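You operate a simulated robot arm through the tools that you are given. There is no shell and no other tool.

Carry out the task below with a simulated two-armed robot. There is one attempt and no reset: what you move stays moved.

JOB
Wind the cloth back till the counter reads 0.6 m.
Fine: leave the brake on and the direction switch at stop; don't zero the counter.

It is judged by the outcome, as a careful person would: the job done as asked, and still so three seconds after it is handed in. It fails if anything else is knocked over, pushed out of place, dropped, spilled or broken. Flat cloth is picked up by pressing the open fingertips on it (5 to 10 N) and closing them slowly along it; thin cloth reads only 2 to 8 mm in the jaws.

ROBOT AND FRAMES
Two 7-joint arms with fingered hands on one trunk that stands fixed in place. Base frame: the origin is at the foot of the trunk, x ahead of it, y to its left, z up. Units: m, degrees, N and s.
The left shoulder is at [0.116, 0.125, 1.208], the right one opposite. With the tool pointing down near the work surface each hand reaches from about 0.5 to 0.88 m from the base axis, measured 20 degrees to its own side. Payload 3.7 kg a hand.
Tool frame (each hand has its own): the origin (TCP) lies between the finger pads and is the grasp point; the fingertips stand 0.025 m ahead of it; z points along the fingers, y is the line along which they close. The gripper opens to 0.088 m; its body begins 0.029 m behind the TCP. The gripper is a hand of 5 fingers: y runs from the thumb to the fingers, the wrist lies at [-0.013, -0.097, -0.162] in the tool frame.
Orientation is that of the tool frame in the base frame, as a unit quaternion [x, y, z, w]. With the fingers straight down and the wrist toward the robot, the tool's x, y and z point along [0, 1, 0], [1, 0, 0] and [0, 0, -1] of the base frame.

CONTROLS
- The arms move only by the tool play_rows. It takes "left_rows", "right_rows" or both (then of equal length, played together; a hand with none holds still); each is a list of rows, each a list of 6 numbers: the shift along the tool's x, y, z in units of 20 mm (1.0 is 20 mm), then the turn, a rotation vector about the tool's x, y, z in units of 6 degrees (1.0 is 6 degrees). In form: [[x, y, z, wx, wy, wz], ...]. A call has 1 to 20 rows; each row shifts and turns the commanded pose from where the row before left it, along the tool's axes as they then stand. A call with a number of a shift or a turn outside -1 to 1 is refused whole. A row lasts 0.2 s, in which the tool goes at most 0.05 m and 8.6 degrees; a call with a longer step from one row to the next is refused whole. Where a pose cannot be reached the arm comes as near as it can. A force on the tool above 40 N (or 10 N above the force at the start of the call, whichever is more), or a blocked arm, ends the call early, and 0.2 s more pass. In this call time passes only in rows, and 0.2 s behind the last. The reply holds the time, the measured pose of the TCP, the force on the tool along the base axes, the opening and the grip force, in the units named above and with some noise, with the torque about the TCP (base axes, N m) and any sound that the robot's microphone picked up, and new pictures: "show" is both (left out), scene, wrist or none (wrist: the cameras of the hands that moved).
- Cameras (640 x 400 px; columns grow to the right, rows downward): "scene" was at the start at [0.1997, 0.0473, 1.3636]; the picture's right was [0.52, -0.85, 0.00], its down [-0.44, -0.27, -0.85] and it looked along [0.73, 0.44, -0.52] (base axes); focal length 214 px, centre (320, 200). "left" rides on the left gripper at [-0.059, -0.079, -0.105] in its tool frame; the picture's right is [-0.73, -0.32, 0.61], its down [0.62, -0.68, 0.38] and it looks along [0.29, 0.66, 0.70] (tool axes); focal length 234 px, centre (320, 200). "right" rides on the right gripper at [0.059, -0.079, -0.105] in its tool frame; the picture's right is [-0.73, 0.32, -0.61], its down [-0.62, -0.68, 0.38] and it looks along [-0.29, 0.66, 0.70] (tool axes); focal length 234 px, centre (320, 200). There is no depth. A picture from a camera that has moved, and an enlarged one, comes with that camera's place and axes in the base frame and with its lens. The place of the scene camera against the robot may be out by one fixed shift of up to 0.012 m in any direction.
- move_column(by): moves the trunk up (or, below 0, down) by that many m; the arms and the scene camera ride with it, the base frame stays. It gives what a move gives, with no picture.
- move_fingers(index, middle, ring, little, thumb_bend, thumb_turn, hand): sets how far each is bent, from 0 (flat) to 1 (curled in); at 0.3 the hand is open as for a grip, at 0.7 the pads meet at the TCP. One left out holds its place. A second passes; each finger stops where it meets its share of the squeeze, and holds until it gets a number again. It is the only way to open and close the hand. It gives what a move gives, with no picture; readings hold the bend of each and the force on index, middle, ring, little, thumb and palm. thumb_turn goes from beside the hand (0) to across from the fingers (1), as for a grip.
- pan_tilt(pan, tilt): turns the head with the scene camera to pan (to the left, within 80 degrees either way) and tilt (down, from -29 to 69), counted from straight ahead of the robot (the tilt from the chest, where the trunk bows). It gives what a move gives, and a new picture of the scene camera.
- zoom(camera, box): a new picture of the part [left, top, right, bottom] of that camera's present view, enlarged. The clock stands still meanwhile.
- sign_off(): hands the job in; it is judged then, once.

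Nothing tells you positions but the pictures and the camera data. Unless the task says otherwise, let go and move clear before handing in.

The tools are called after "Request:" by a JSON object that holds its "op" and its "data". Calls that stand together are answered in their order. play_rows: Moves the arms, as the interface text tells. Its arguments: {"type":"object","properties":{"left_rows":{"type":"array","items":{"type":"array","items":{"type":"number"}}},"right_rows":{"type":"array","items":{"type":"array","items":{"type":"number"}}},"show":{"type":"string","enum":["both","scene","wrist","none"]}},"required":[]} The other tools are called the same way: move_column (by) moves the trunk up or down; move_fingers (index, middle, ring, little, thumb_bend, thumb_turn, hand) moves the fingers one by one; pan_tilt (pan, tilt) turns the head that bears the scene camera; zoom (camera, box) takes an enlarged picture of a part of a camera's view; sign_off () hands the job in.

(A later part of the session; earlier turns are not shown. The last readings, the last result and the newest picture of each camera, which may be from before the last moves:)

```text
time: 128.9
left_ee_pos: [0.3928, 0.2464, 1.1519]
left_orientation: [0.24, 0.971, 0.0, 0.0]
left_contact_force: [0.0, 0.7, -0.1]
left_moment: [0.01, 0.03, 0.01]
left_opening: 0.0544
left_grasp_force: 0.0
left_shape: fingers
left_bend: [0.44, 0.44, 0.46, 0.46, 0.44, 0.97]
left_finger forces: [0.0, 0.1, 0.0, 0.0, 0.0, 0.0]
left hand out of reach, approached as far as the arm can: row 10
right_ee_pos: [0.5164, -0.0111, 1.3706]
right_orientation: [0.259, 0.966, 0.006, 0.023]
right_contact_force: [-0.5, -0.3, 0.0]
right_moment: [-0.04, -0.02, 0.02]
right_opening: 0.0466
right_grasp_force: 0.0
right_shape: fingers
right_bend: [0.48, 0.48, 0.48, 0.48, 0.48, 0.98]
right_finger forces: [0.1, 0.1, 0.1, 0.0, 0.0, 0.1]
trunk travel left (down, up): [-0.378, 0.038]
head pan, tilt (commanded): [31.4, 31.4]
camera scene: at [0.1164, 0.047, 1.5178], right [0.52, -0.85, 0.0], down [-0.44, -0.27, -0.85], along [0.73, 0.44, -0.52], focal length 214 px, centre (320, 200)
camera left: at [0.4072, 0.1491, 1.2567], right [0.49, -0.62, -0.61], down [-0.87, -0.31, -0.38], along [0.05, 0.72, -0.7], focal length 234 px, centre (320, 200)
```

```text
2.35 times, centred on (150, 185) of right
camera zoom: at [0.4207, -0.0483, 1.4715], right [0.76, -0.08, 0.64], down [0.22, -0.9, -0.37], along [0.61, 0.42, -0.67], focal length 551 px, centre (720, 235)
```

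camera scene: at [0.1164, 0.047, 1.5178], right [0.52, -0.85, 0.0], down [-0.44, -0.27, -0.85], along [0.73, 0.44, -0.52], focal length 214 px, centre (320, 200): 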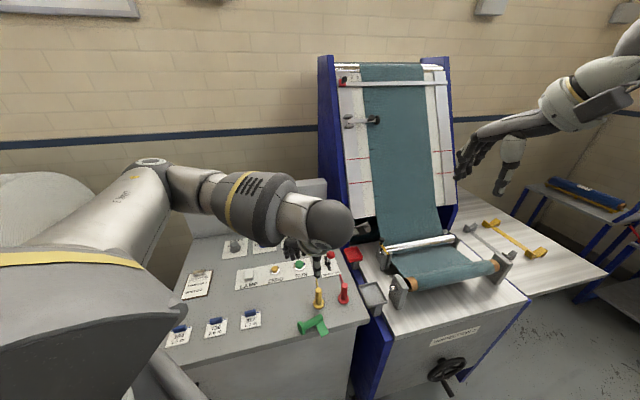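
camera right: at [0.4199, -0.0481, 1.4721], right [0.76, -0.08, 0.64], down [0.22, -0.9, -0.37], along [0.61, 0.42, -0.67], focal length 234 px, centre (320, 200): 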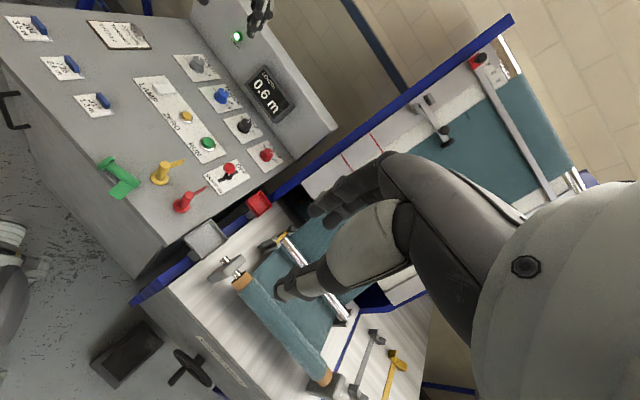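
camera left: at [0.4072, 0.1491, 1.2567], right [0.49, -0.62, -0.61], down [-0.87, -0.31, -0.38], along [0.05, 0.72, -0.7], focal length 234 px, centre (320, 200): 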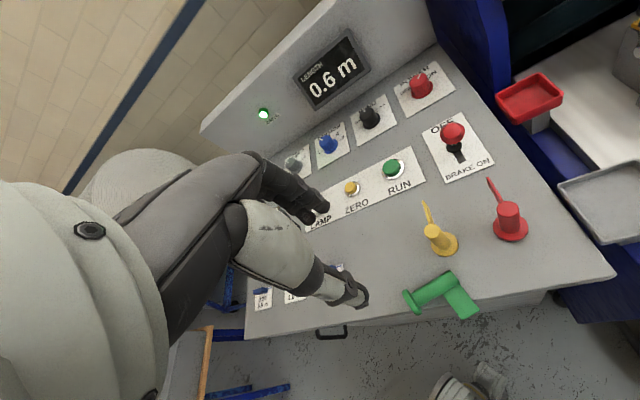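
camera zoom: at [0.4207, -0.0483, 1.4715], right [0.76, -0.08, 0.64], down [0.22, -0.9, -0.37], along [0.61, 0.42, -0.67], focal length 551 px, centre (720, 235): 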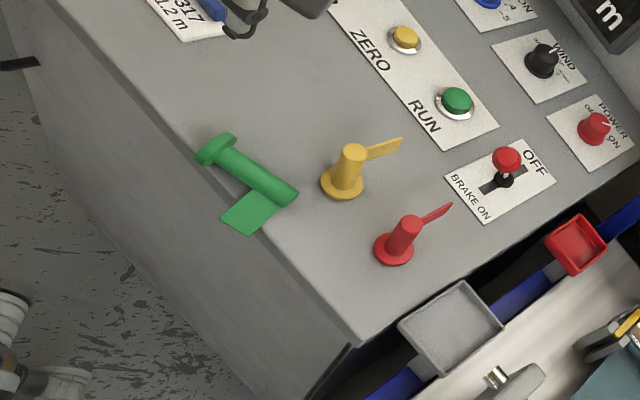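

The left arm's elbow is now high and well clear. I'll take an enlarged look at the marker from directly above to fix its pose.

Request:
{"op": "zoom", "data": {"camera": "left", "box": [380, 230, 500, 340]}}

```text
3.64 times, centred on (440, 285) of left
camera zoom: at [0.4072, 0.1491, 1.2567], right [0.49, -0.62, -0.61], down [-0.87, -0.31, -0.38], along [0.05, 0.72, -0.7], focal length 852 px, centre (-116, -109)
```

zoom: 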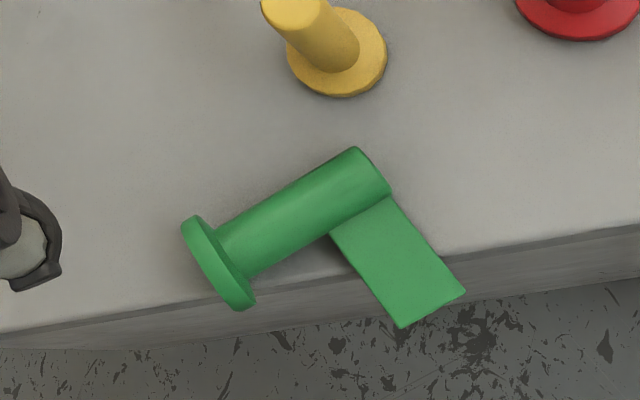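

I have the marker's pose: disc centre (0.363, 0.257), post axis at −27°, with a clear 3 cm of bare post between disc and flag. It's very near the edge, so I'll bracket it with the thumb on the outside and close so it is drawn inward. Opening the fingers and descending part way.

Request:
{"op": "move_fingers", "data": {"hand": "left", "index": 0.4, "middle": 0.4, "ring": 0.3, "little": 0.3, "thumb_bend": 0.38}}

Request:
{"op": "play_rows", "data": {"left_rows": [[0.05, 0.03, 0.8, 0, 0, 0], [0.05, 0.03, 0.9, 0, 0, 0], [0.05, 0.03, 0.9, 0, 0, 0], [0.05, 0.03, 0.9, 0, 0, 0], [0, 0, 0.9, 0, 0, 0], [0, 0, 0.9, 0, 0, 0], [0, 0, 0.9, 0, 0, 0], [0, 0, 0.9, 0, 0, 0]], "show": "both"}}

Request:
{"op": "zoom", "data": {"camera": "left", "box": [300, 200, 520, 380]}}

Request:
{"op": "zoom", "data": {"camera": "right", "box": [60, 110, 240, 250]}}

```text
time: 129.9
left_ee_pos: [0.3929, 0.2449, 1.1525]
left_orientation: [0.241, 0.97, 0.0, -0.001]
left_contact_force: [-0.6, -0.5, -0.2]
left_moment: [0.03, 0.03, 0.0]
left_opening: 0.0654
left_grasp_force: 0.0
left_shape: fingers
left_bend: [0.4, 0.4, 0.3, 0.3, 0.38, 0.97]
left_finger forces: [0.0, 0.1, 0.0, 0.1, 0.1, 0.0]
right_ee_pos: [0.5145, -0.0097, 1.3719]
right_orientation: [0.259, 0.966, 0.006, 0.023]
right_contact_force: [-0.9, 0.9, 0.3]
right_moment: [0.01, 0.03, 0.02]
right_opening: 0.0465
right_grasp_force: 0.0
right_shape: fingers
right_bend: [0.48, 0.48, 0.48, 0.48, 0.48, 0.98]
right_finger forces: [0.0, 0.1, 0.0, 0.0, 0.0, 0.1]
trunk travel left (down, up): [-0.378, 0.038]
head pan, tilt (commanded): [31.4, 31.4]
```

```text
time: 131.8
left_ee_pos: [0.391, 0.2497, 1.0107]
left_orientation: [0.24, 0.971, 0.0, 0.0]
left_contact_force: [0.7, 0.0, 0.5]
left_moment: [0.0, -0.01, 0.01]
left_opening: 0.0652
left_grasp_force: 0.1
left_shape: fingers
left_bend: [0.4, 0.4, 0.3, 0.3, 0.38, 0.97]
left_finger forces: [0.0, 0.0, 0.0, 0.0, 0.0, 0.0]
right_ee_pos: [0.5153, -0.0095, 1.3717]
right_orientation: [0.259, 0.966, 0.006, 0.022]
right_contact_force: [0.7, 0.3, -1.0]
right_moment: [0.0, 0.03, -0.01]
right_opening: 0.0463
right_grasp_force: 0.1
right_shape: fingers
right_bend: [0.48, 0.48, 0.48, 0.48, 0.48, 0.98]
right_finger forces: [0.0, 0.1, 0.0, 0.1, 0.1, 0.0]
trunk travel left (down, up): [-0.378, 0.038]
head pan, tilt (commanded): [31.4, 31.4]
camera scene: at [0.116, 0.0474, 1.5178], right [0.52, -0.85, 0.0], down [-0.44, -0.27, -0.85], along [0.73, 0.44, -0.52], focal length 214 px, centre (320, 200)
camera left: at [0.4035, 0.1526, 1.1142], right [0.49, -0.62, -0.61], down [-0.87, -0.31, -0.38], along [0.05, 0.72, -0.7], focal length 234 px, centre (320, 200)
```

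scene: 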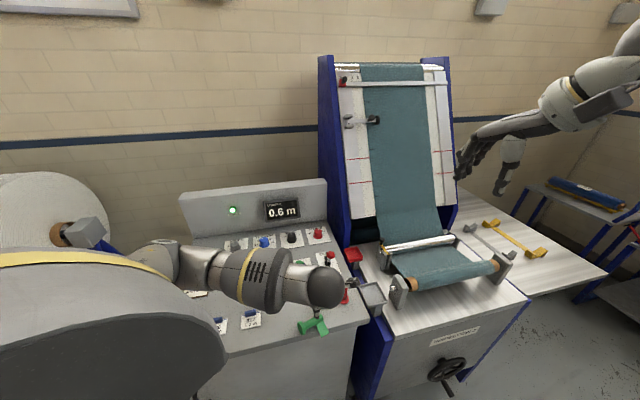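
left: 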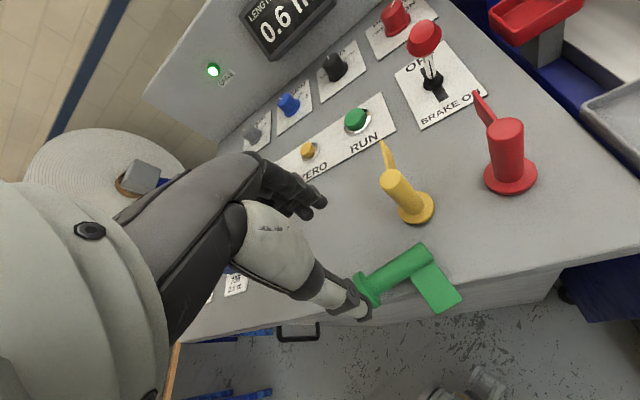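

```text
2.22 times, centred on (410, 290) of left
camera zoom: at [0.4035, 0.1526, 1.1142], right [0.49, -0.62, -0.61], down [-0.87, -0.31, -0.38], along [0.05, 0.72, -0.7], focal length 520 px, centre (120, 0)
```

zoom: 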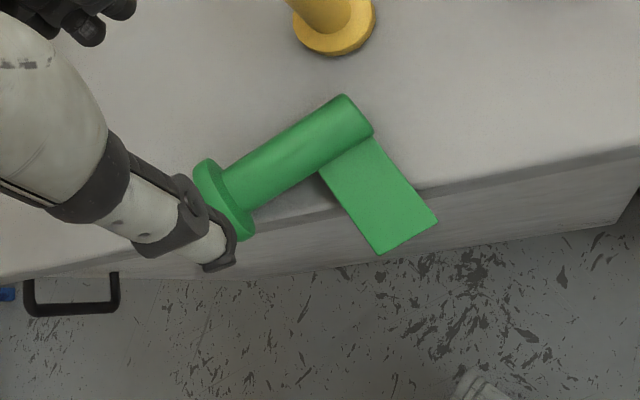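

```text
2.86 times, centred on (150, 180) of right
camera zoom: at [0.4203, -0.0479, 1.4716], right [0.76, -0.08, 0.64], down [0.22, -0.9, -0.37], along [0.61, 0.42, -0.67], focal length 669 px, centre (806, 257)
```

zoom: 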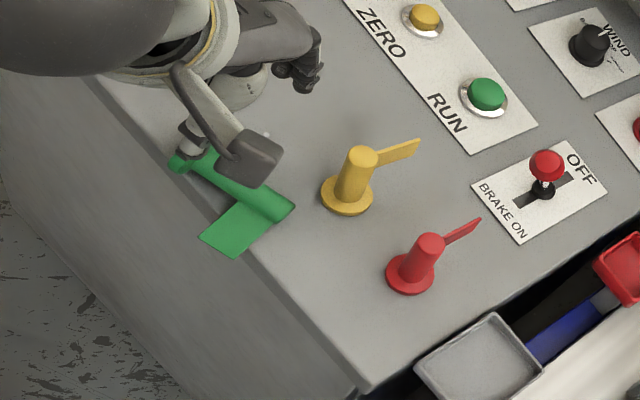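

Alignment is as planned: the disc is just beyond the middle finger and the post lies slightly nearer the thumb. I'll descend to just above the post level.

Request:
{"op": "play_rows", "data": {"left_rows": [[0, 0, 0.7, 0, 0, 0], [0, 0, 0.7, 0, 0, 0], [0, 0, 0.7, 0, 0, 0], [0, 0, 0.7, 0, 0, 0], [0, 0, 0.6, 0, 0, 0]], "show": "wrist"}}

Request:
{"op": "zoom", "data": {"camera": "left", "box": [240, 160, 460, 360]}}

Request:
{"op": "zoom", "data": {"camera": "right", "box": [80, 120, 200, 220]}}

```text
time: 132.9
left_ee_pos: [0.389, 0.2504, 0.9431]
left_orientation: [0.24, 0.971, 0.0, -0.001]
left_contact_force: [-0.3, 0.3, 0.2]
left_moment: [0.0, 0.02, 0.03]
left_opening: 0.0654
left_grasp_force: 0.1
left_shape: fingers
left_bend: [0.4, 0.4, 0.3, 0.3, 0.38, 0.97]
left_finger forces: [0.0, 0.1, 0.0, 0.1, 0.0, 0.1]
right_ee_pos: [0.5149, -0.0109, 1.3711]
right_orientation: [0.259, 0.965, 0.006, 0.023]
right_contact_force: [0.1, 0.7, -0.7]
right_moment: [0.01, -0.05, -0.02]
right_opening: 0.0466
right_grasp_force: 0.1
right_shape: fingers
right_bend: [0.48, 0.48, 0.48, 0.48, 0.48, 0.98]
right_finger forces: [0.0, 0.0, 0.0, 0.1, 0.0, 0.0]
trunk travel left (down, up): [-0.378, 0.038]
head pan, tilt (commanded): [31.4, 31.4]
camera left: at [0.4037, 0.1537, 1.0468], right [0.49, -0.62, -0.61], down [-0.87, -0.31, -0.38], along [0.05, 0.72, -0.7], focal length 234 px, centre (320, 200)
```

left: 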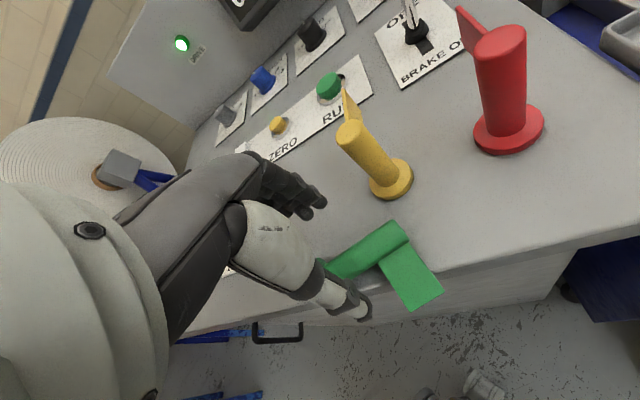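

```text
2.00 times, centred on (350, 260) of left
camera zoom: at [0.4037, 0.1537, 1.0468], right [0.49, -0.62, -0.61], down [-0.87, -0.31, -0.38], along [0.05, 0.72, -0.7], focal length 468 px, centre (260, 80)
```

zoom: 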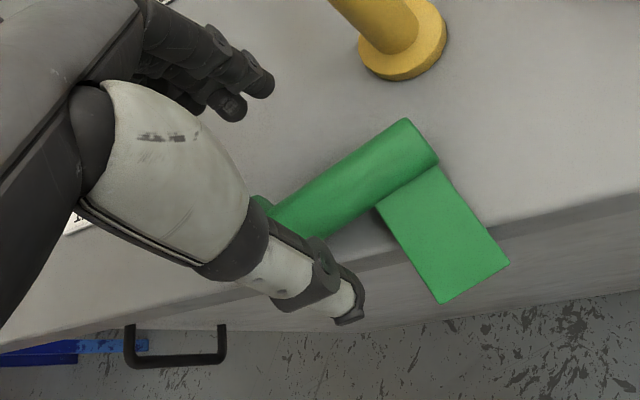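

```text
4.00 times, centred on (140, 170) of right
camera zoom: at [0.4203, -0.048, 1.4717], right [0.76, -0.08, 0.64], down [0.22, -0.9, -0.37], along [0.61, 0.42, -0.67], focal length 937 px, centre (1040, 320)
```

zoom: 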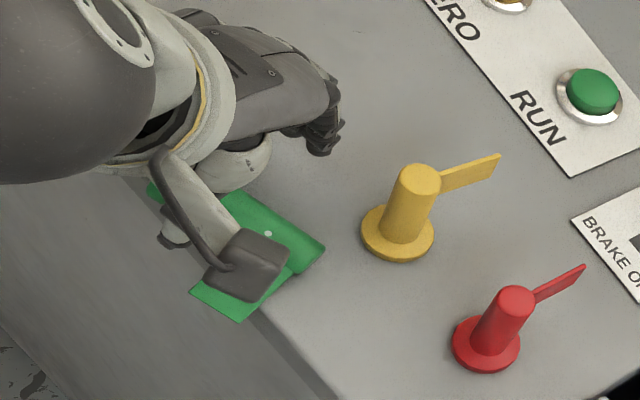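

The thumb is outside the edge, and the fingers are on the inner side with room to the yellow marker. I'll descend the last 25 mm.

Request:
{"op": "play_rows", "data": {"left_rows": [[0, 0, 0.45, 0, 0, 0], [0, 0, 0.45, 0, 0, 0], [0, 0, 0.35, 0, 0, 0]], "show": "wrist"}}

Request:
{"op": "zoom", "data": {"camera": "left", "box": [240, 160, 460, 360]}}

```text
time: 133.8
left_ee_pos: [0.3894, 0.2489, 0.9181]
left_orientation: [0.24, 0.971, 0.001, -0.001]
left_contact_force: [-0.2, 0.7, 0.7]
left_moment: [0.02, 0.01, -0.01]
left_opening: 0.0651
left_grasp_force: 0.0
left_shape: fingers
left_bend: [0.4, 0.4, 0.3, 0.3, 0.38, 0.97]
left_finger forces: [0.1, 0.0, 0.0, 0.0, 0.1, 0.0]
right_ee_pos: [0.5162, -0.0098, 1.3729]
right_orientation: [0.26, 0.965, 0.006, 0.022]
right_contact_force: [1.3, -0.1, -0.2]
right_moment: [0.01, -0.01, 0.01]
right_opening: 0.0466
right_grasp_force: 0.2
right_shape: fingers
right_bend: [0.48, 0.48, 0.48, 0.48, 0.48, 0.98]
right_finger forces: [0.0, 0.1, 0.0, 0.0, 0.0, 0.0]
trunk travel left (down, up): [-0.378, 0.038]
head pan, tilt (commanded): [31.4, 31.4]
camera left: at [0.4034, 0.1525, 1.0222], right [0.49, -0.62, -0.61], down [-0.87, -0.31, -0.38], along [0.05, 0.72, -0.7], focal length 234 px, centre (320, 200)
```

left: 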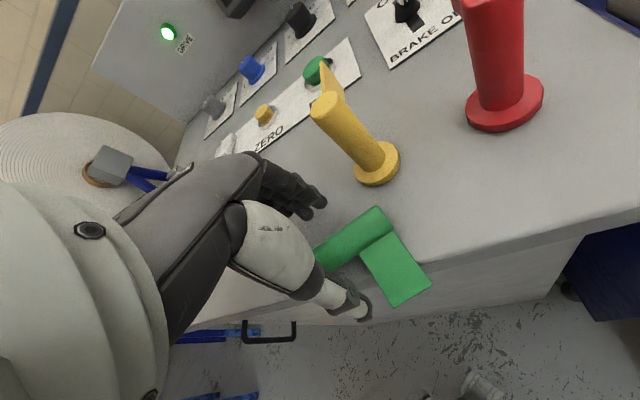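

```text
2.00 times, centred on (350, 260) of left
camera zoom: at [0.4034, 0.1525, 1.0222], right [0.49, -0.62, -0.61], down [-0.87, -0.31, -0.38], along [0.05, 0.72, -0.7], focal length 468 px, centre (260, 80)
```

zoom: 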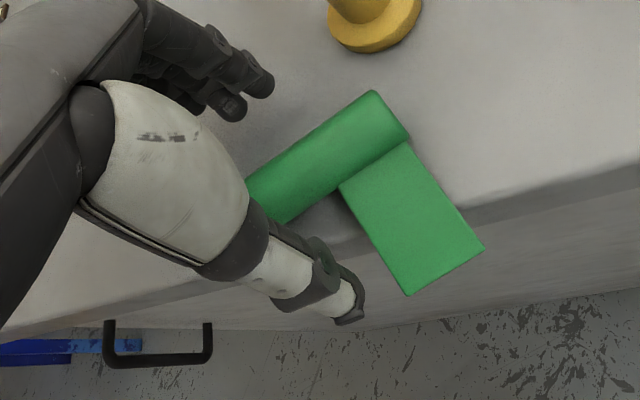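

No contact yet. I'll close the thumb first, gently, then the index and middle fingers.

Request:
{"op": "move_fingers", "data": {"hand": "left", "index": 0.52, "middle": 0.52, "thumb_bend": 0.54}}

Request:
{"op": "move_fingers", "data": {"hand": "left", "index": 0.66, "middle": 0.66, "thumb_bend": 0.58}}

Request:
{"op": "zoom", "data": {"camera": "left", "box": [240, 160, 460, 360]}}

Request:
{"op": "zoom", "data": {"camera": "right", "box": [80, 120, 200, 220]}}

```text
time: 134.8
left_ee_pos: [0.3912, 0.2493, 0.918]
left_orientation: [0.24, 0.971, 0.0, -0.002]
left_contact_force: [-0.2, -0.6, -0.1]
left_moment: [-0.02, -0.01, 0.02]
left_opening: 0.0355
left_grasp_force: 0.0
left_shape: fingers
left_bend: [0.52, 0.52, 0.3, 0.3, 0.54, 0.97]
left_finger forces: [0.0, 0.1, 0.0, 0.0, 0.0, 0.0]
right_ee_pos: [0.514, -0.0097, 1.373]
right_orientation: [0.259, 0.966, 0.006, 0.022]
right_contact_force: [-0.1, -0.5, 0.4]
right_moment: [0.0, 0.03, 0.01]
right_opening: 0.0464
right_grasp_force: 0.1
right_shape: fingers
right_bend: [0.48, 0.48, 0.48, 0.48, 0.48, 0.98]
right_finger forces: [0.1, 0.0, 0.0, 0.0, 0.1, 0.1]
trunk travel left (down, up): [-0.378, 0.038]
head pan, tilt (commanded): [31.4, 31.4]
```

```text
time: 135.8
left_ee_pos: [0.3894, 0.2489, 0.9183]
left_orientation: [0.24, 0.971, 0.0, 0.0]
left_contact_force: [0.2, 0.1, 0.3]
left_moment: [-0.02, -0.02, 0.02]
left_opening: 0.0173
left_grasp_force: 0.0
left_shape: fingers
left_bend: [0.66, 0.66, 0.3, 0.3, 0.57, 0.97]
left_finger forces: [0.1, 0.0, 0.0, 0.1, 0.0, 0.0]
right_ee_pos: [0.5144, -0.011, 1.3719]
right_orientation: [0.259, 0.965, 0.006, 0.023]
right_contact_force: [-0.5, -0.1, -0.1]
right_moment: [0.02, 0.03, -0.01]
right_opening: 0.0463
right_grasp_force: 0.1
right_shape: fingers
right_bend: [0.48, 0.48, 0.48, 0.48, 0.48, 0.98]
right_finger forces: [0.0, 0.0, 0.1, 0.0, 0.0, 0.1]
trunk travel left (down, up): [-0.378, 0.038]
head pan, tilt (commanded): [31.4, 31.4]
```

```text
2.00 times, centred on (350, 260) of left
camera zoom: at [0.4035, 0.1525, 1.0222], right [0.49, -0.62, -0.61], down [-0.87, -0.31, -0.38], along [0.05, 0.72, -0.7], focal length 468 px, centre (260, 80)
```

zoom: 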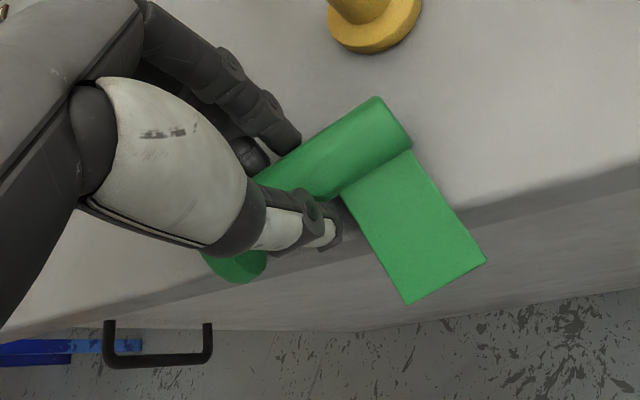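

```text
4.00 times, centred on (140, 170) of right
camera zoom: at [0.4204, -0.048, 1.4716], right [0.76, -0.08, 0.64], down [0.22, -0.9, -0.37], along [0.61, 0.42, -0.67], focal length 937 px, centre (1040, 320)
```

zoom: 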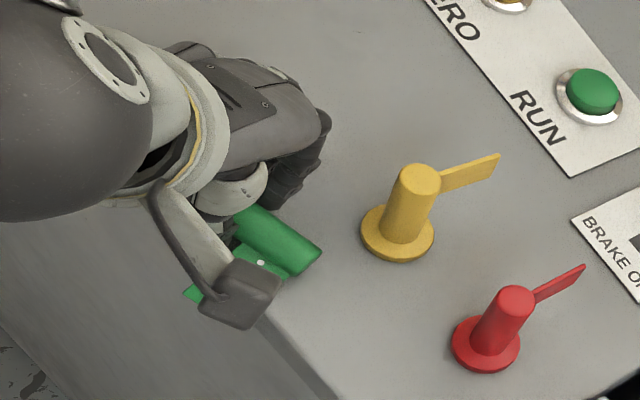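

The post is slimmer than I assumed and the fingers are only just reaching it. I'll close a bit further.

Request:
{"op": "move_fingers", "data": {"hand": "left", "index": 0.74, "middle": 0.74, "thumb_bend": 0.64}}

Request:
{"op": "zoom", "data": {"camera": "left", "box": [240, 160, 460, 360]}}

```text
time: 136.8
left_ee_pos: [0.3895, 0.25, 0.9176]
left_orientation: [0.24, 0.971, 0.001, -0.002]
left_contact_force: [-1.1, 0.0, 0.0]
left_moment: [-0.05, -0.02, -0.01]
left_opening: 0.0128
left_grasp_force: 6.2
left_shape: fingers
left_bend: [0.73, 0.73, 0.3, 0.3, 0.57, 0.97]
left_finger forces: [4.1, 2.1, 0.1, 0.0, 6.1, 0.1]
right_ee_pos: [0.5148, -0.009, 1.3718]
right_orientation: [0.258, 0.966, 0.005, 0.022]
right_contact_force: [-0.3, -0.3, -0.3]
right_moment: [0.0, 0.0, 0.01]
right_opening: 0.0462
right_grasp_force: 0.0
right_shape: fingers
right_bend: [0.48, 0.48, 0.48, 0.48, 0.48, 0.98]
right_finger forces: [0.1, 0.1, 0.1, 0.0, 0.0, 0.0]
trunk travel left (down, up): [-0.378, 0.038]
head pan, tilt (commanded): [31.4, 31.4]
```

```text
2.00 times, centred on (350, 260) of left
camera zoom: at [0.4034, 0.1525, 1.0223], right [0.49, -0.62, -0.61], down [-0.87, -0.31, -0.38], along [0.05, 0.72, -0.7], focal length 468 px, centre (260, 80)
```

zoom: 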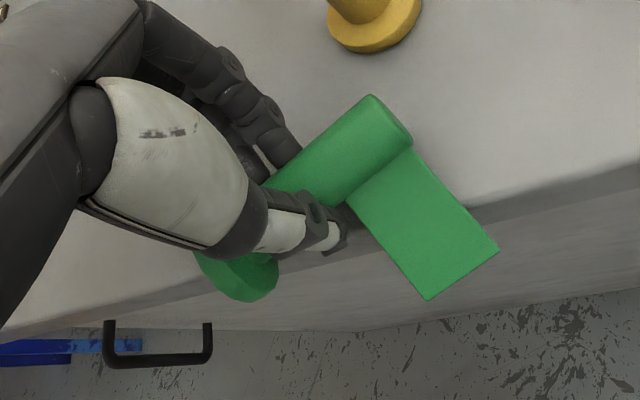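

It's gripped: thumb 6 N against index and middle. I'll lift slowly and watch it.

Request:
{"op": "play_rows", "data": {"left_rows": [[0, 0, -0.3, 0, 0, 0], [0, 0, -0.4, 0, 0, 0], [0, 0, -0.5, 0, 0, 0]], "show": "wrist"}}

Request:
{"op": "zoom", "data": {"camera": "left", "box": [240, 160, 460, 360]}}

Request:
{"op": "zoom", "data": {"camera": "right", "box": [80, 120, 200, 220]}}

Request:
{"op": "zoom", "data": {"camera": "scene", "box": [270, 260, 370, 350]}}

```text
time: 137.6
left_ee_pos: [0.3884, 0.25, 0.9405]
left_orientation: [0.24, 0.971, 0.0, 0.0]
left_contact_force: [0.7, -0.2, -0.1]
left_moment: [-0.01, -0.02, 0.0]
left_opening: 0.0124
left_grasp_force: 5.9
left_shape: fingers
left_bend: [0.73, 0.73, 0.3, 0.3, 0.57, 0.96]
left_finger forces: [4.1, 1.8, 0.0, 0.0, 6.3, 0.0]
right_ee_pos: [0.5141, -0.0097, 1.3713]
right_orientation: [0.259, 0.965, 0.006, 0.022]
right_contact_force: [-0.3, 0.4, 0.2]
right_moment: [0.01, 0.02, -0.02]
right_opening: 0.0467
right_grasp_force: 0.2
right_shape: fingers
right_bend: [0.48, 0.48, 0.48, 0.48, 0.48, 0.98]
right_finger forces: [0.1, 0.0, 0.0, 0.1, 0.0, 0.0]
trunk travel left (down, up): [-0.378, 0.038]
head pan, tilt (commanded): [31.4, 31.4]
camera left: at [0.4032, 0.1526, 1.046], right [0.49, -0.62, -0.61], down [-0.87, -0.31, -0.38], along [0.05, 0.72, -0.7], focal length 234 px, centre (320, 200)
```

left: 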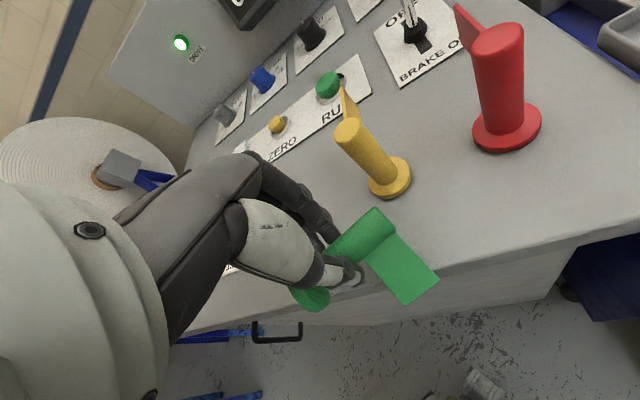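

```text
2.00 times, centred on (350, 260) of left
camera zoom: at [0.4032, 0.1526, 1.046], right [0.49, -0.62, -0.61], down [-0.87, -0.31, -0.38], along [0.05, 0.72, -0.7], focal length 468 px, centre (260, 80)
```

zoom: 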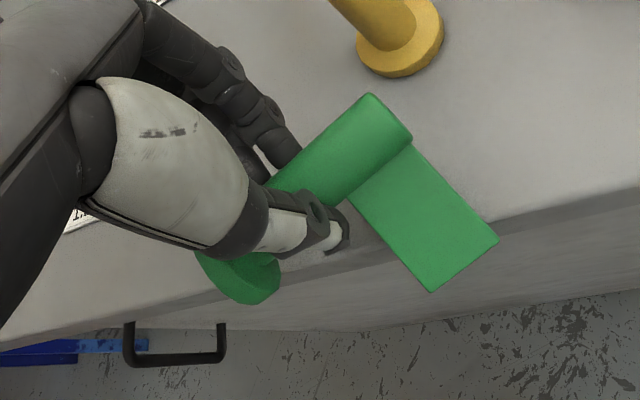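

```text
4.00 times, centred on (140, 170) of right
camera zoom: at [0.4204, -0.048, 1.4717], right [0.76, -0.08, 0.64], down [0.22, -0.9, -0.37], along [0.61, 0.42, -0.67], focal length 937 px, centre (1040, 320)
```

zoom: 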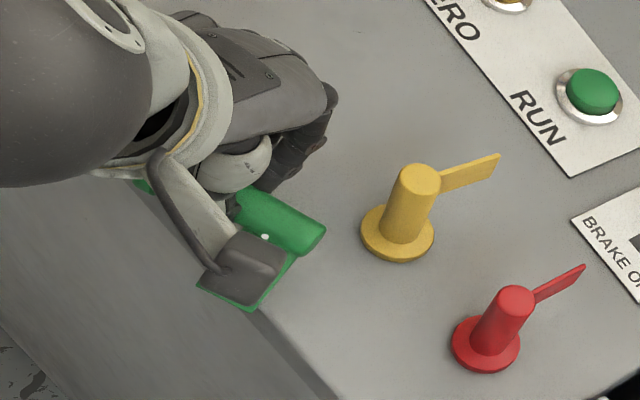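

```text
4.44 times, centred on (320, 305) of scene
camera zoom: at [0.1161, 0.0473, 1.5178], right [0.52, -0.85, 0.0], down [-0.44, -0.27, -0.85], along [0.73, 0.44, -0.52], focal length 953 px, centre (320, -267)
```

zoom: 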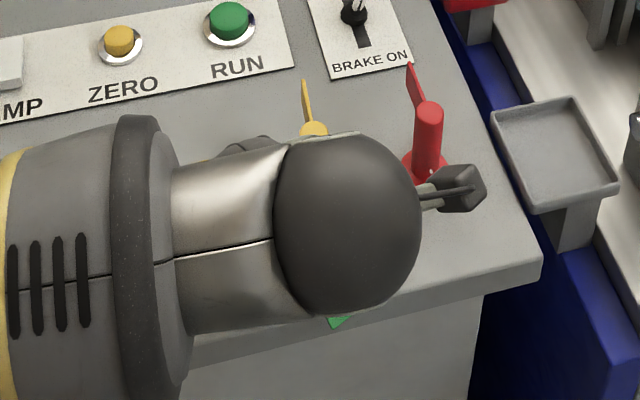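

The marker is held securely and rigidly. I'll lift it higher, carry it inward above its original spot and turn the hand counter-clockwise so a natural wrist roll can stand it up.

Request:
{"op": "move_fingers", "data": {"hand": "left", "index": 0.8, "middle": 0.8, "thumb_bend": 0.66}}

Request:
{"op": "play_rows", "data": {"left_rows": [[0, 0, -0.8, 0, 0, 0], [0, 0, -0.8, 0, 0, 0], [0, 0, -0.8, 0, 0, 0], [0, 0, -0.8, 0, 0, 0], [0, 0, -0.8, 0, 0, 0], [0.25, 0.6, -0.3, 0, 0, 0], [0.25, 0.6, 0, 0, 0, 0], [0.25, 0.6, 0, 0, 0, 0], [0.25, 0.6, 0, 0, 0, 0], [0.25, 0.6, 0, 0, 0, 0], [0.25, 0.6, 0, 0, 0, 0]], "show": "both"}}

Request:
{"op": "zoom", "data": {"camera": "left", "box": [240, 160, 460, 360]}}

Request:
{"op": "zoom", "data": {"camera": "right", "box": [40, 60, 240, 220]}}

```text
time: 138.6
left_ee_pos: [0.3896, 0.249, 0.9408]
left_orientation: [0.24, 0.971, 0.001, -0.002]
left_contact_force: [0.1, -0.4, -0.7]
left_moment: [0.01, 0.0, 0.04]
left_opening: 0.0131
left_grasp_force: 8.8
left_shape: fingers
left_bend: [0.78, 0.8, 0.3, 0.3, 0.55, 0.98]
left_finger forces: [9.1, 0.0, 0.1, 0.0, 8.9, 0.1]
right_ee_pos: [0.5144, -0.0101, 1.3716]
right_orientation: [0.26, 0.965, 0.006, 0.023]
right_contact_force: [0.6, 0.8, -0.8]
right_moment: [0.0, 0.0, -0.02]
right_opening: 0.0463
right_grasp_force: 0.1
right_shape: fingers
right_bend: [0.48, 0.48, 0.48, 0.48, 0.48, 0.98]
right_finger forces: [0.0, 0.1, 0.0, 0.1, 0.0, 0.0]
trunk travel left (down, up): [-0.378, 0.038]
head pan, tilt (commanded): [31.4, 31.4]
```

```text
time: 140.9
left_ee_pos: [0.3979, 0.3275, 1.0274]
left_orientation: [0.241, 0.97, 0.0, -0.001]
left_contact_force: [-0.3, -0.8, -0.3]
left_moment: [0.01, -0.01, 0.01]
left_opening: 0.0127
left_grasp_force: 7.9
left_shape: fingers
left_bend: [0.78, 0.8, 0.3, 0.3, 0.55, 0.98]
left_finger forces: [9.0, 0.0, 0.0, 0.0, 8.9, 0.0]
right_ee_pos: [0.5155, -0.0081, 1.3719]
right_orientation: [0.258, 0.966, 0.005, 0.022]
right_contact_force: [-0.8, 0.5, 0.3]
right_moment: [-0.02, -0.05, 0.02]
right_opening: 0.0462
right_grasp_force: 0.1
right_shape: fingers
right_bend: [0.48, 0.48, 0.48, 0.48, 0.48, 0.98]
right_finger forces: [0.0, 0.1, 0.1, 0.0, 0.0, 0.0]
trunk travel left (down, up): [-0.378, 0.038]
head pan, tilt (commanded): [31.4, 31.4]
camera scene: at [0.1162, 0.0474, 1.5178], right [0.52, -0.85, 0.0], down [-0.44, -0.27, -0.85], along [0.73, 0.44, -0.52], focal length 214 px, centre (320, 200)
camera left: at [0.4114, 0.231, 1.1323], right [0.49, -0.62, -0.61], down [-0.87, -0.31, -0.38], along [0.05, 0.72, -0.7], focal length 234 px, centre (320, 200)
```

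scene: 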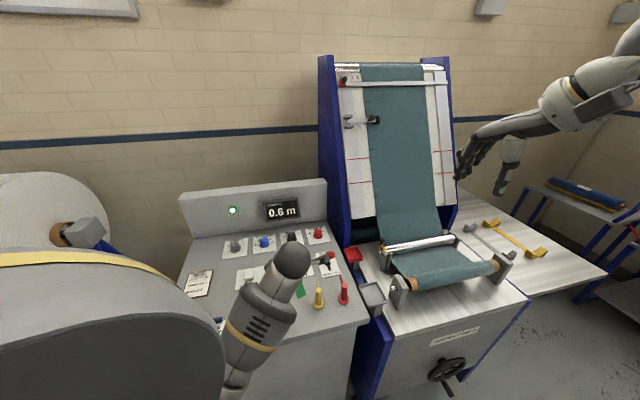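
left: 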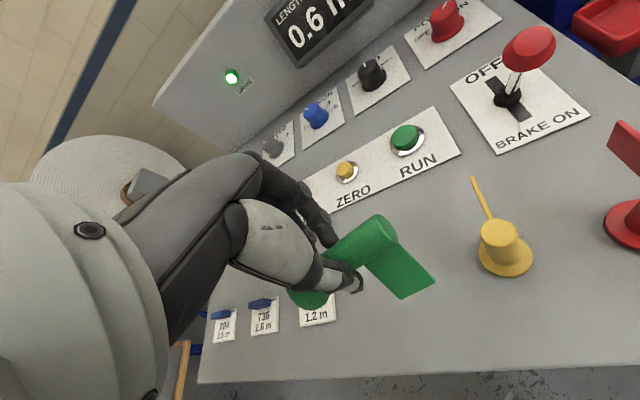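

```text
2.00 times, centred on (350, 260) of left
camera zoom: at [0.4114, 0.231, 1.1323], right [0.49, -0.62, -0.61], down [-0.87, -0.31, -0.38], along [0.05, 0.72, -0.7], focal length 468 px, centre (260, 80)
```

zoom: 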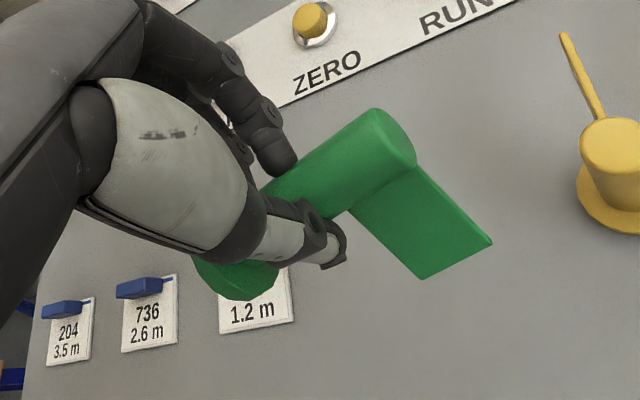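

```text
2.50 times, centred on (140, 140) of right
camera zoom: at [0.4204, -0.0479, 1.4716], right [0.76, -0.08, 0.64], down [0.22, -0.9, -0.37], along [0.61, 0.42, -0.67], focal length 585 px, centre (770, 350)
```

zoom: 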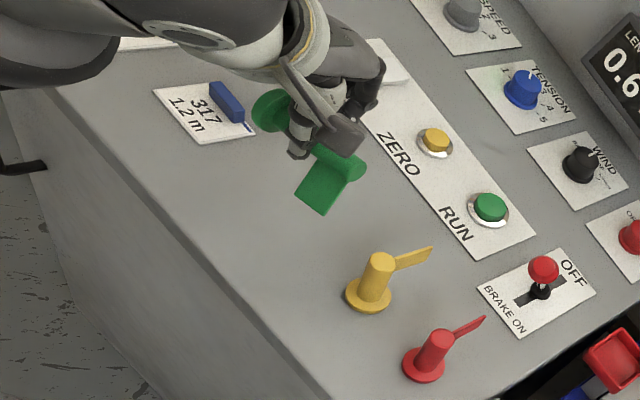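

The marker is held between thumb and index, level and steady, above open desk. Now I'll turn the hand and then roll it so the base swings down, checking as I go.

Request:
{"op": "play_rows", "data": {"left_rows": [[0, 0, 0, 0, 0, -1], [0, 0, 0, 0, 0, -1], [0, 0, 0, 0, 0, -1], [0, 0, 0, 0, 0, -1], [0, 0, 0, 0, 0, -1], [0, 0, 0, 0, 0, -1], [0, 0, -0.4, 0, -0.8, 0], [0, 0, -0.4, 0, -0.8, 0], [0, 0, -0.4, 0, -0.8, 0], [0, 0, 0, 0, -0.8, 0], [0, 0, 0, 0, -0.8, 0]], "show": "both"}}

Request:
{"op": "zoom", "data": {"camera": "right", "box": [40, 40, 240, 200]}}

Request:
{"op": "zoom", "data": {"camera": "left", "box": [240, 160, 460, 360]}}

```text
time: 143.6
left_ee_pos: [0.411, 0.3488, 1.0803]
left_orientation: [-0.067, 0.968, 0.045, 0.236]
left_contact_force: [0.7, 1.0, -1.6]
left_moment: [-0.01, 0.01, -0.03]
left_opening: 0.0126
left_grasp_force: 9.1
left_shape: fingers
left_bend: [0.78, 0.8, 0.3, 0.3, 0.55, 0.98]
left_finger forces: [8.9, 0.0, 0.1, 0.0, 8.7, 0.1]
right_ee_pos: [0.5144, -0.0095, 1.3715]
right_orientation: [0.258, 0.966, 0.006, 0.023]
right_contact_force: [-0.5, -0.5, -0.2]
right_moment: [0.0, -0.01, 0.03]
right_opening: 0.0466
right_grasp_force: 0.1
right_shape: fingers
right_bend: [0.48, 0.48, 0.48, 0.48, 0.48, 0.98]
right_finger forces: [0.0, 0.1, 0.0, 0.0, 0.0, 0.0]
trunk travel left (down, up): [-0.378, 0.038]
head pan, tilt (commanded): [31.4, 31.4]
stopped in row 11 (left hand): the arm was blocked; the commanded pose is now the measured one
camera scene: at [0.1163, 0.0473, 1.5178], right [0.52, -0.85, 0.0], down [-0.44, -0.27, -0.85], along [0.73, 0.44, -0.52], focal length 214 px, centre (320, 200)
camera left: at [0.4262, 0.2655, 1.1954], right [0.96, -0.17, -0.22], down [-0.27, -0.69, -0.67], along [-0.04, 0.7, -0.71], focal length 234 px, centre (320, 200)
```

scene: 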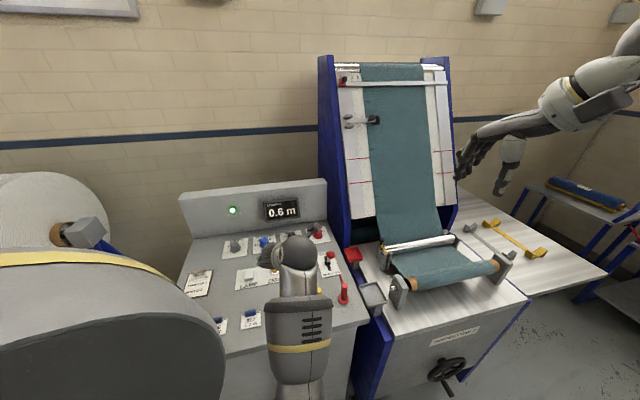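
left: 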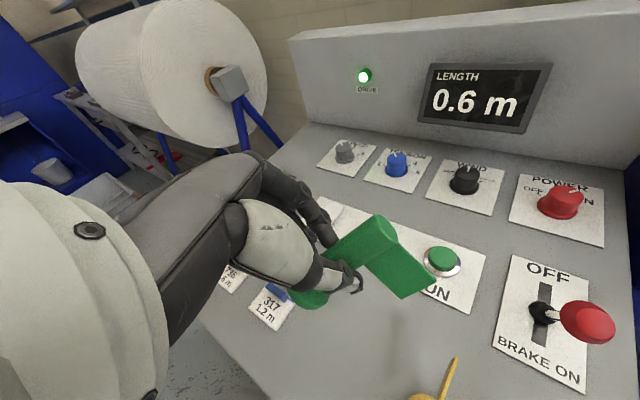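

```text
2.50 times, centred on (140, 120) of right
camera zoom: at [0.4205, -0.0479, 1.4716], right [0.76, -0.08, 0.64], down [0.22, -0.9, -0.37], along [0.61, 0.42, -0.67], focal length 585 px, centre (770, 400)
```

zoom: 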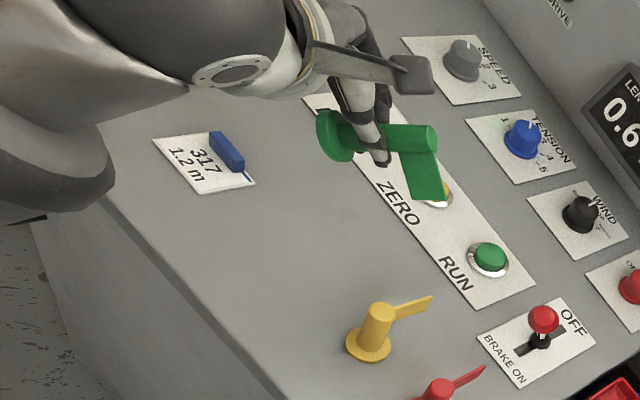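

```text
2.00 times, centred on (350, 260) of left
camera zoom: at [0.4262, 0.2655, 1.1954], right [0.96, -0.17, -0.22], down [-0.27, -0.69, -0.67], along [-0.04, 0.7, -0.71], focal length 468 px, centre (260, 80)
```

zoom: 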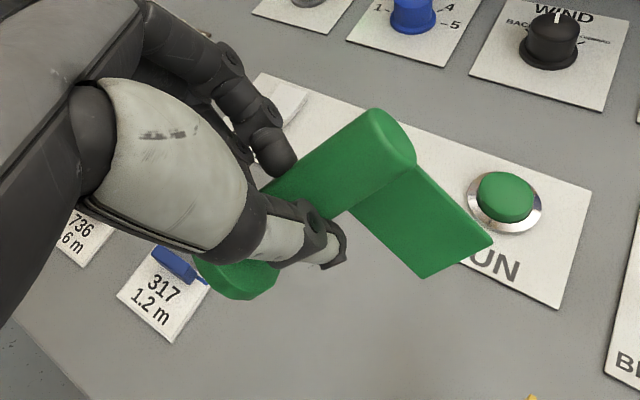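

The arm reports it is blocked at a 28° roll. I'll look at where the elbow and forearm are before going further.

Request:
{"op": "zoom", "data": {"camera": "right", "box": [0, 0, 260, 260]}}

Request:
{"op": "zoom", "data": {"camera": "scene", "box": [160, 200, 400, 400]}}

Request:
{"op": "pan_tilt", "data": {"pan": 40, "tilt": 55}}

```text
1.54 times, centred on (130, 130) of right
camera zoom: at [0.4205, -0.0479, 1.4716], right [0.76, -0.08, 0.64], down [0.22, -0.9, -0.37], along [0.61, 0.42, -0.67], focal length 360 px, centre (612, 308)
```

zoom: 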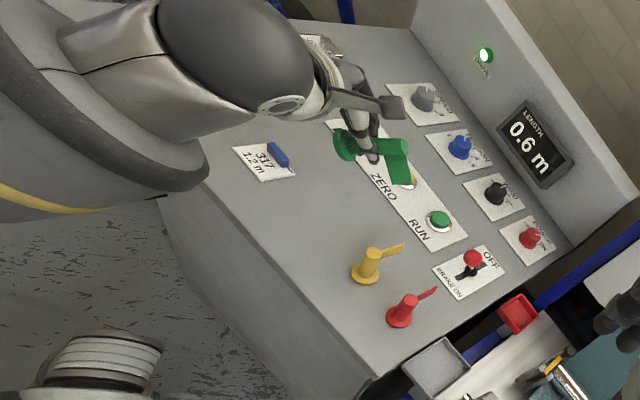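

```text
2.00 times, centred on (280, 300) of scene
camera zoom: at [0.1163, 0.0473, 1.5178], right [0.52, -0.85, 0.0], down [-0.44, -0.27, -0.85], along [0.73, 0.44, -0.52], focal length 429 px, centre (400, 0)
```

zoom: 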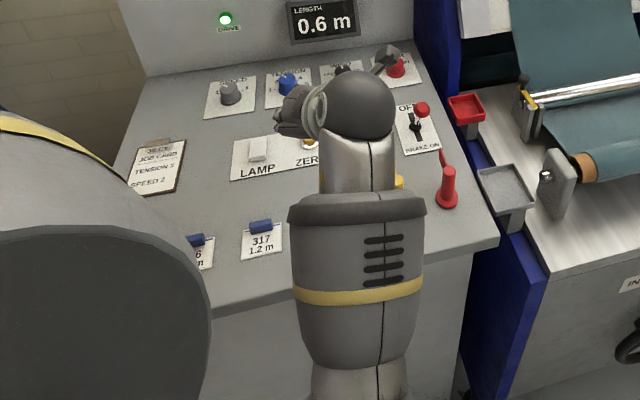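

```text
time: 144.4
left_ee_pos: [0.4112, 0.3501, 1.0793]
left_orientation: [-0.067, 0.968, 0.046, 0.237]
left_contact_force: [0.5, -0.5, -0.3]
left_moment: [0.01, 0.03, 0.0]
left_opening: 0.0125
left_grasp_force: 8.9
left_shape: fingers
left_bend: [0.78, 0.8, 0.3, 0.3, 0.55, 0.98]
left_finger forces: [9.0, 0.0, 0.1, 0.0, 8.6, 0.0]
right_ee_pos: [0.5152, -0.0095, 1.372]
right_orientation: [0.259, 0.966, 0.006, 0.022]
right_contact_force: [-1.2, 0.7, -0.1]
right_moment: [0.0, 0.03, 0.0]
right_opening: 0.0462
right_grasp_force: 0.0
right_shape: fingers
right_bend: [0.48, 0.48, 0.48, 0.48, 0.48, 0.98]
right_finger forces: [0.0, 0.1, 0.0, 0.0, 0.0, 0.1]
trunk travel left (down, up): [-0.378, 0.038]
head pan, tilt (commanded): [40.0, 55.0]
camera scene: at [0.0948, 0.0469, 1.484], right [0.64, -0.77, 0.0], down [-0.63, -0.53, -0.57], along [0.44, 0.37, -0.82], focal length 214 px, centre (320, 200)
```

scene: 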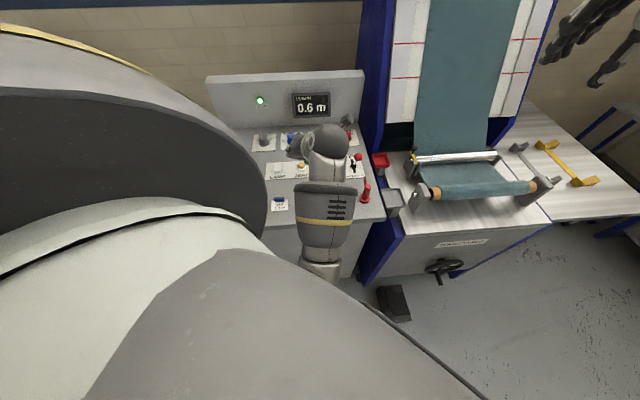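

The arm was simply too folded at this distance. I'll carry the marker further forward over the open desk and continue rolling it there.

Request:
{"op": "pan_tilt", "data": {"pan": 31.4, "tilt": 40}}

Request:
{"op": "play_rows", "data": {"left_rows": [[-0.8, 0.5, 0.35, 0, 0, 0], [-0.8, 0.5, 0.35, 0, 0, 0], [-0.8, 0.5, 0.35, 0, 0, 0], [-0.8, 0.5, 0.35, 0, 0, 0], [0, 0, 0, 0, -0.7, 0], [0, 0, 0, 0, -0.7, 0], [0, 0, 0, 0, -0.7, 0], [0, 0, 0, 0, -0.7, 0], [0, 0, 0, 0, -0.7, 0]], "show": "both"}}

Request:
{"op": "zoom", "data": {"camera": "right", "box": [60, 20, 260, 180]}}

```text
time: 145.2
left_ee_pos: [0.4105, 0.3494, 1.0796]
left_orientation: [-0.066, 0.968, 0.046, 0.236]
left_contact_force: [0.6, 1.1, -1.0]
left_moment: [-0.01, -0.02, 0.01]
left_opening: 0.0127
left_grasp_force: 8.4
left_shape: fingers
left_bend: [0.78, 0.8, 0.3, 0.3, 0.55, 0.98]
left_finger forces: [8.9, 0.0, 0.0, 0.0, 8.6, 0.1]
right_ee_pos: [0.5153, -0.011, 1.3726]
right_orientation: [0.26, 0.965, 0.005, 0.022]
right_contact_force: [0.2, 0.7, -0.4]
right_moment: [-0.02, 0.01, -0.02]
right_opening: 0.0463
right_grasp_force: 0.0
right_shape: fingers
right_bend: [0.48, 0.48, 0.48, 0.48, 0.48, 0.98]
right_finger forces: [0.1, 0.1, 0.0, 0.0, 0.0, 0.0]
trunk travel left (down, up): [-0.378, 0.038]
head pan, tilt (commanded): [31.4, 40.0]
camera scene: at [0.112, 0.0449, 1.5046], right [0.52, -0.85, 0.0], down [-0.55, -0.34, -0.77], along [0.65, 0.4, -0.64], focal length 214 px, centre (320, 200)
```

scene: 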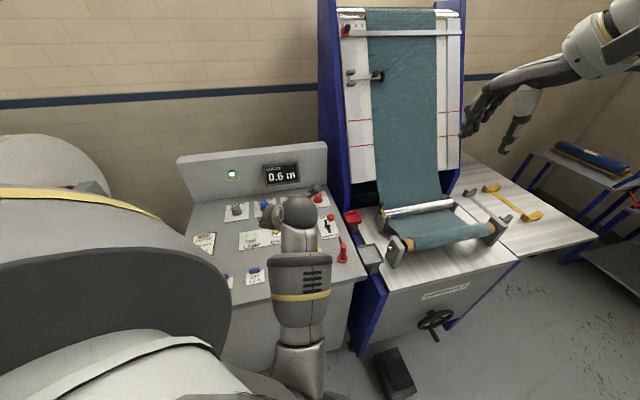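

```text
time: 147.2
left_ee_pos: [0.4729, 0.3979, 1.0863]
left_orientation: [-0.057, 0.909, 0.057, 0.408]
left_contact_force: [-0.8, -0.1, -1.2]
left_moment: [-0.03, 0.02, 0.01]
left_opening: 0.0127
left_grasp_force: 9.3
left_shape: fingers
left_bend: [0.79, 0.8, 0.3, 0.3, 0.55, 0.98]
left_finger forces: [8.9, 0.0, 0.0, 0.0, 8.7, 0.1]
right_ee_pos: [0.5144, -0.0085, 1.3719]
right_orientation: [0.259, 0.966, 0.006, 0.022]
right_contact_force: [0.8, 0.1, 0.1]
right_moment: [-0.02, 0.03, -0.02]
right_opening: 0.0462
right_grasp_force: 0.1
right_shape: fingers
right_bend: [0.48, 0.48, 0.48, 0.48, 0.48, 0.98]
right_finger forces: [0.0, 0.0, 0.0, 0.0, 0.1, 0.0]
trunk travel left (down, up): [-0.378, 0.038]
head pan, tilt (commanded): [31.4, 40.0]
camera scene: at [0.1118, 0.0448, 1.5047], right [0.52, -0.85, 0.0], down [-0.55, -0.33, -0.77], along [0.65, 0.4, -0.64], focal length 214 px, centre (320, 200)
camera left: at [0.4456, 0.3086, 1.1951], right [0.97, -0.19, 0.12], down [-0.03, -0.65, -0.76], along [0.22, 0.74, -0.64], focal length 234 px, centre (320, 200)
```

scene: 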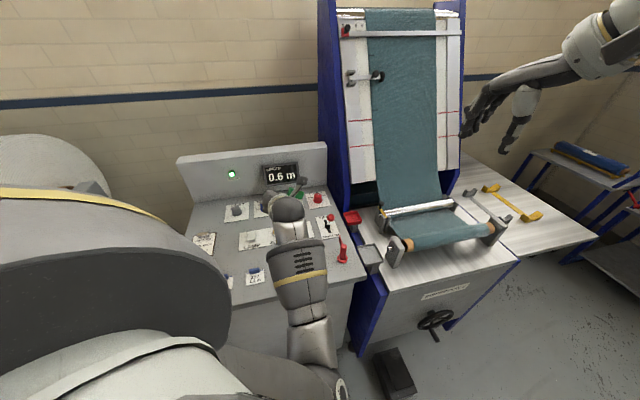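
left: 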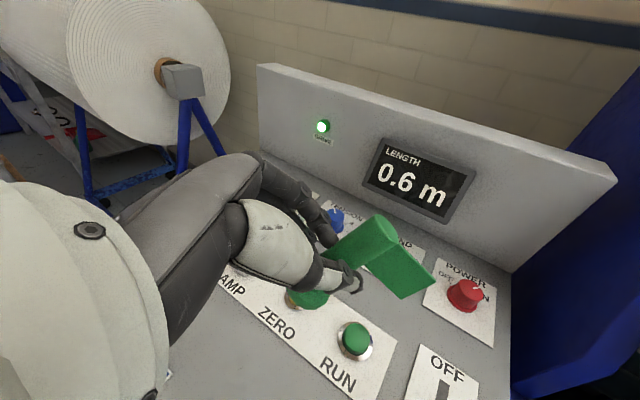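

```text
2.50 times, centred on (160, 100) of right
camera zoom: at [0.4202, -0.048, 1.4717], right [0.76, -0.08, 0.64], down [0.22, -0.9, -0.37], along [0.61, 0.42, -0.67], focal length 585 px, centre (720, 450)
```

zoom: 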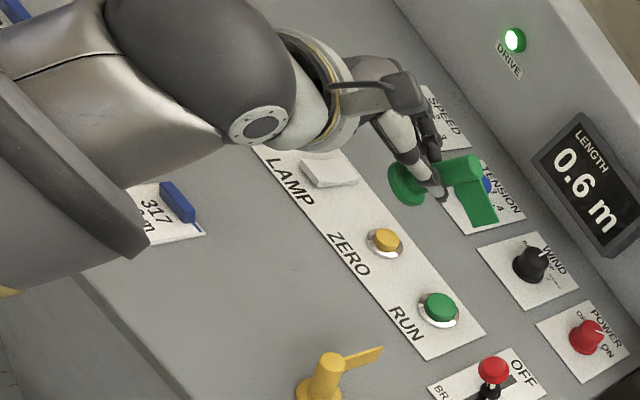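

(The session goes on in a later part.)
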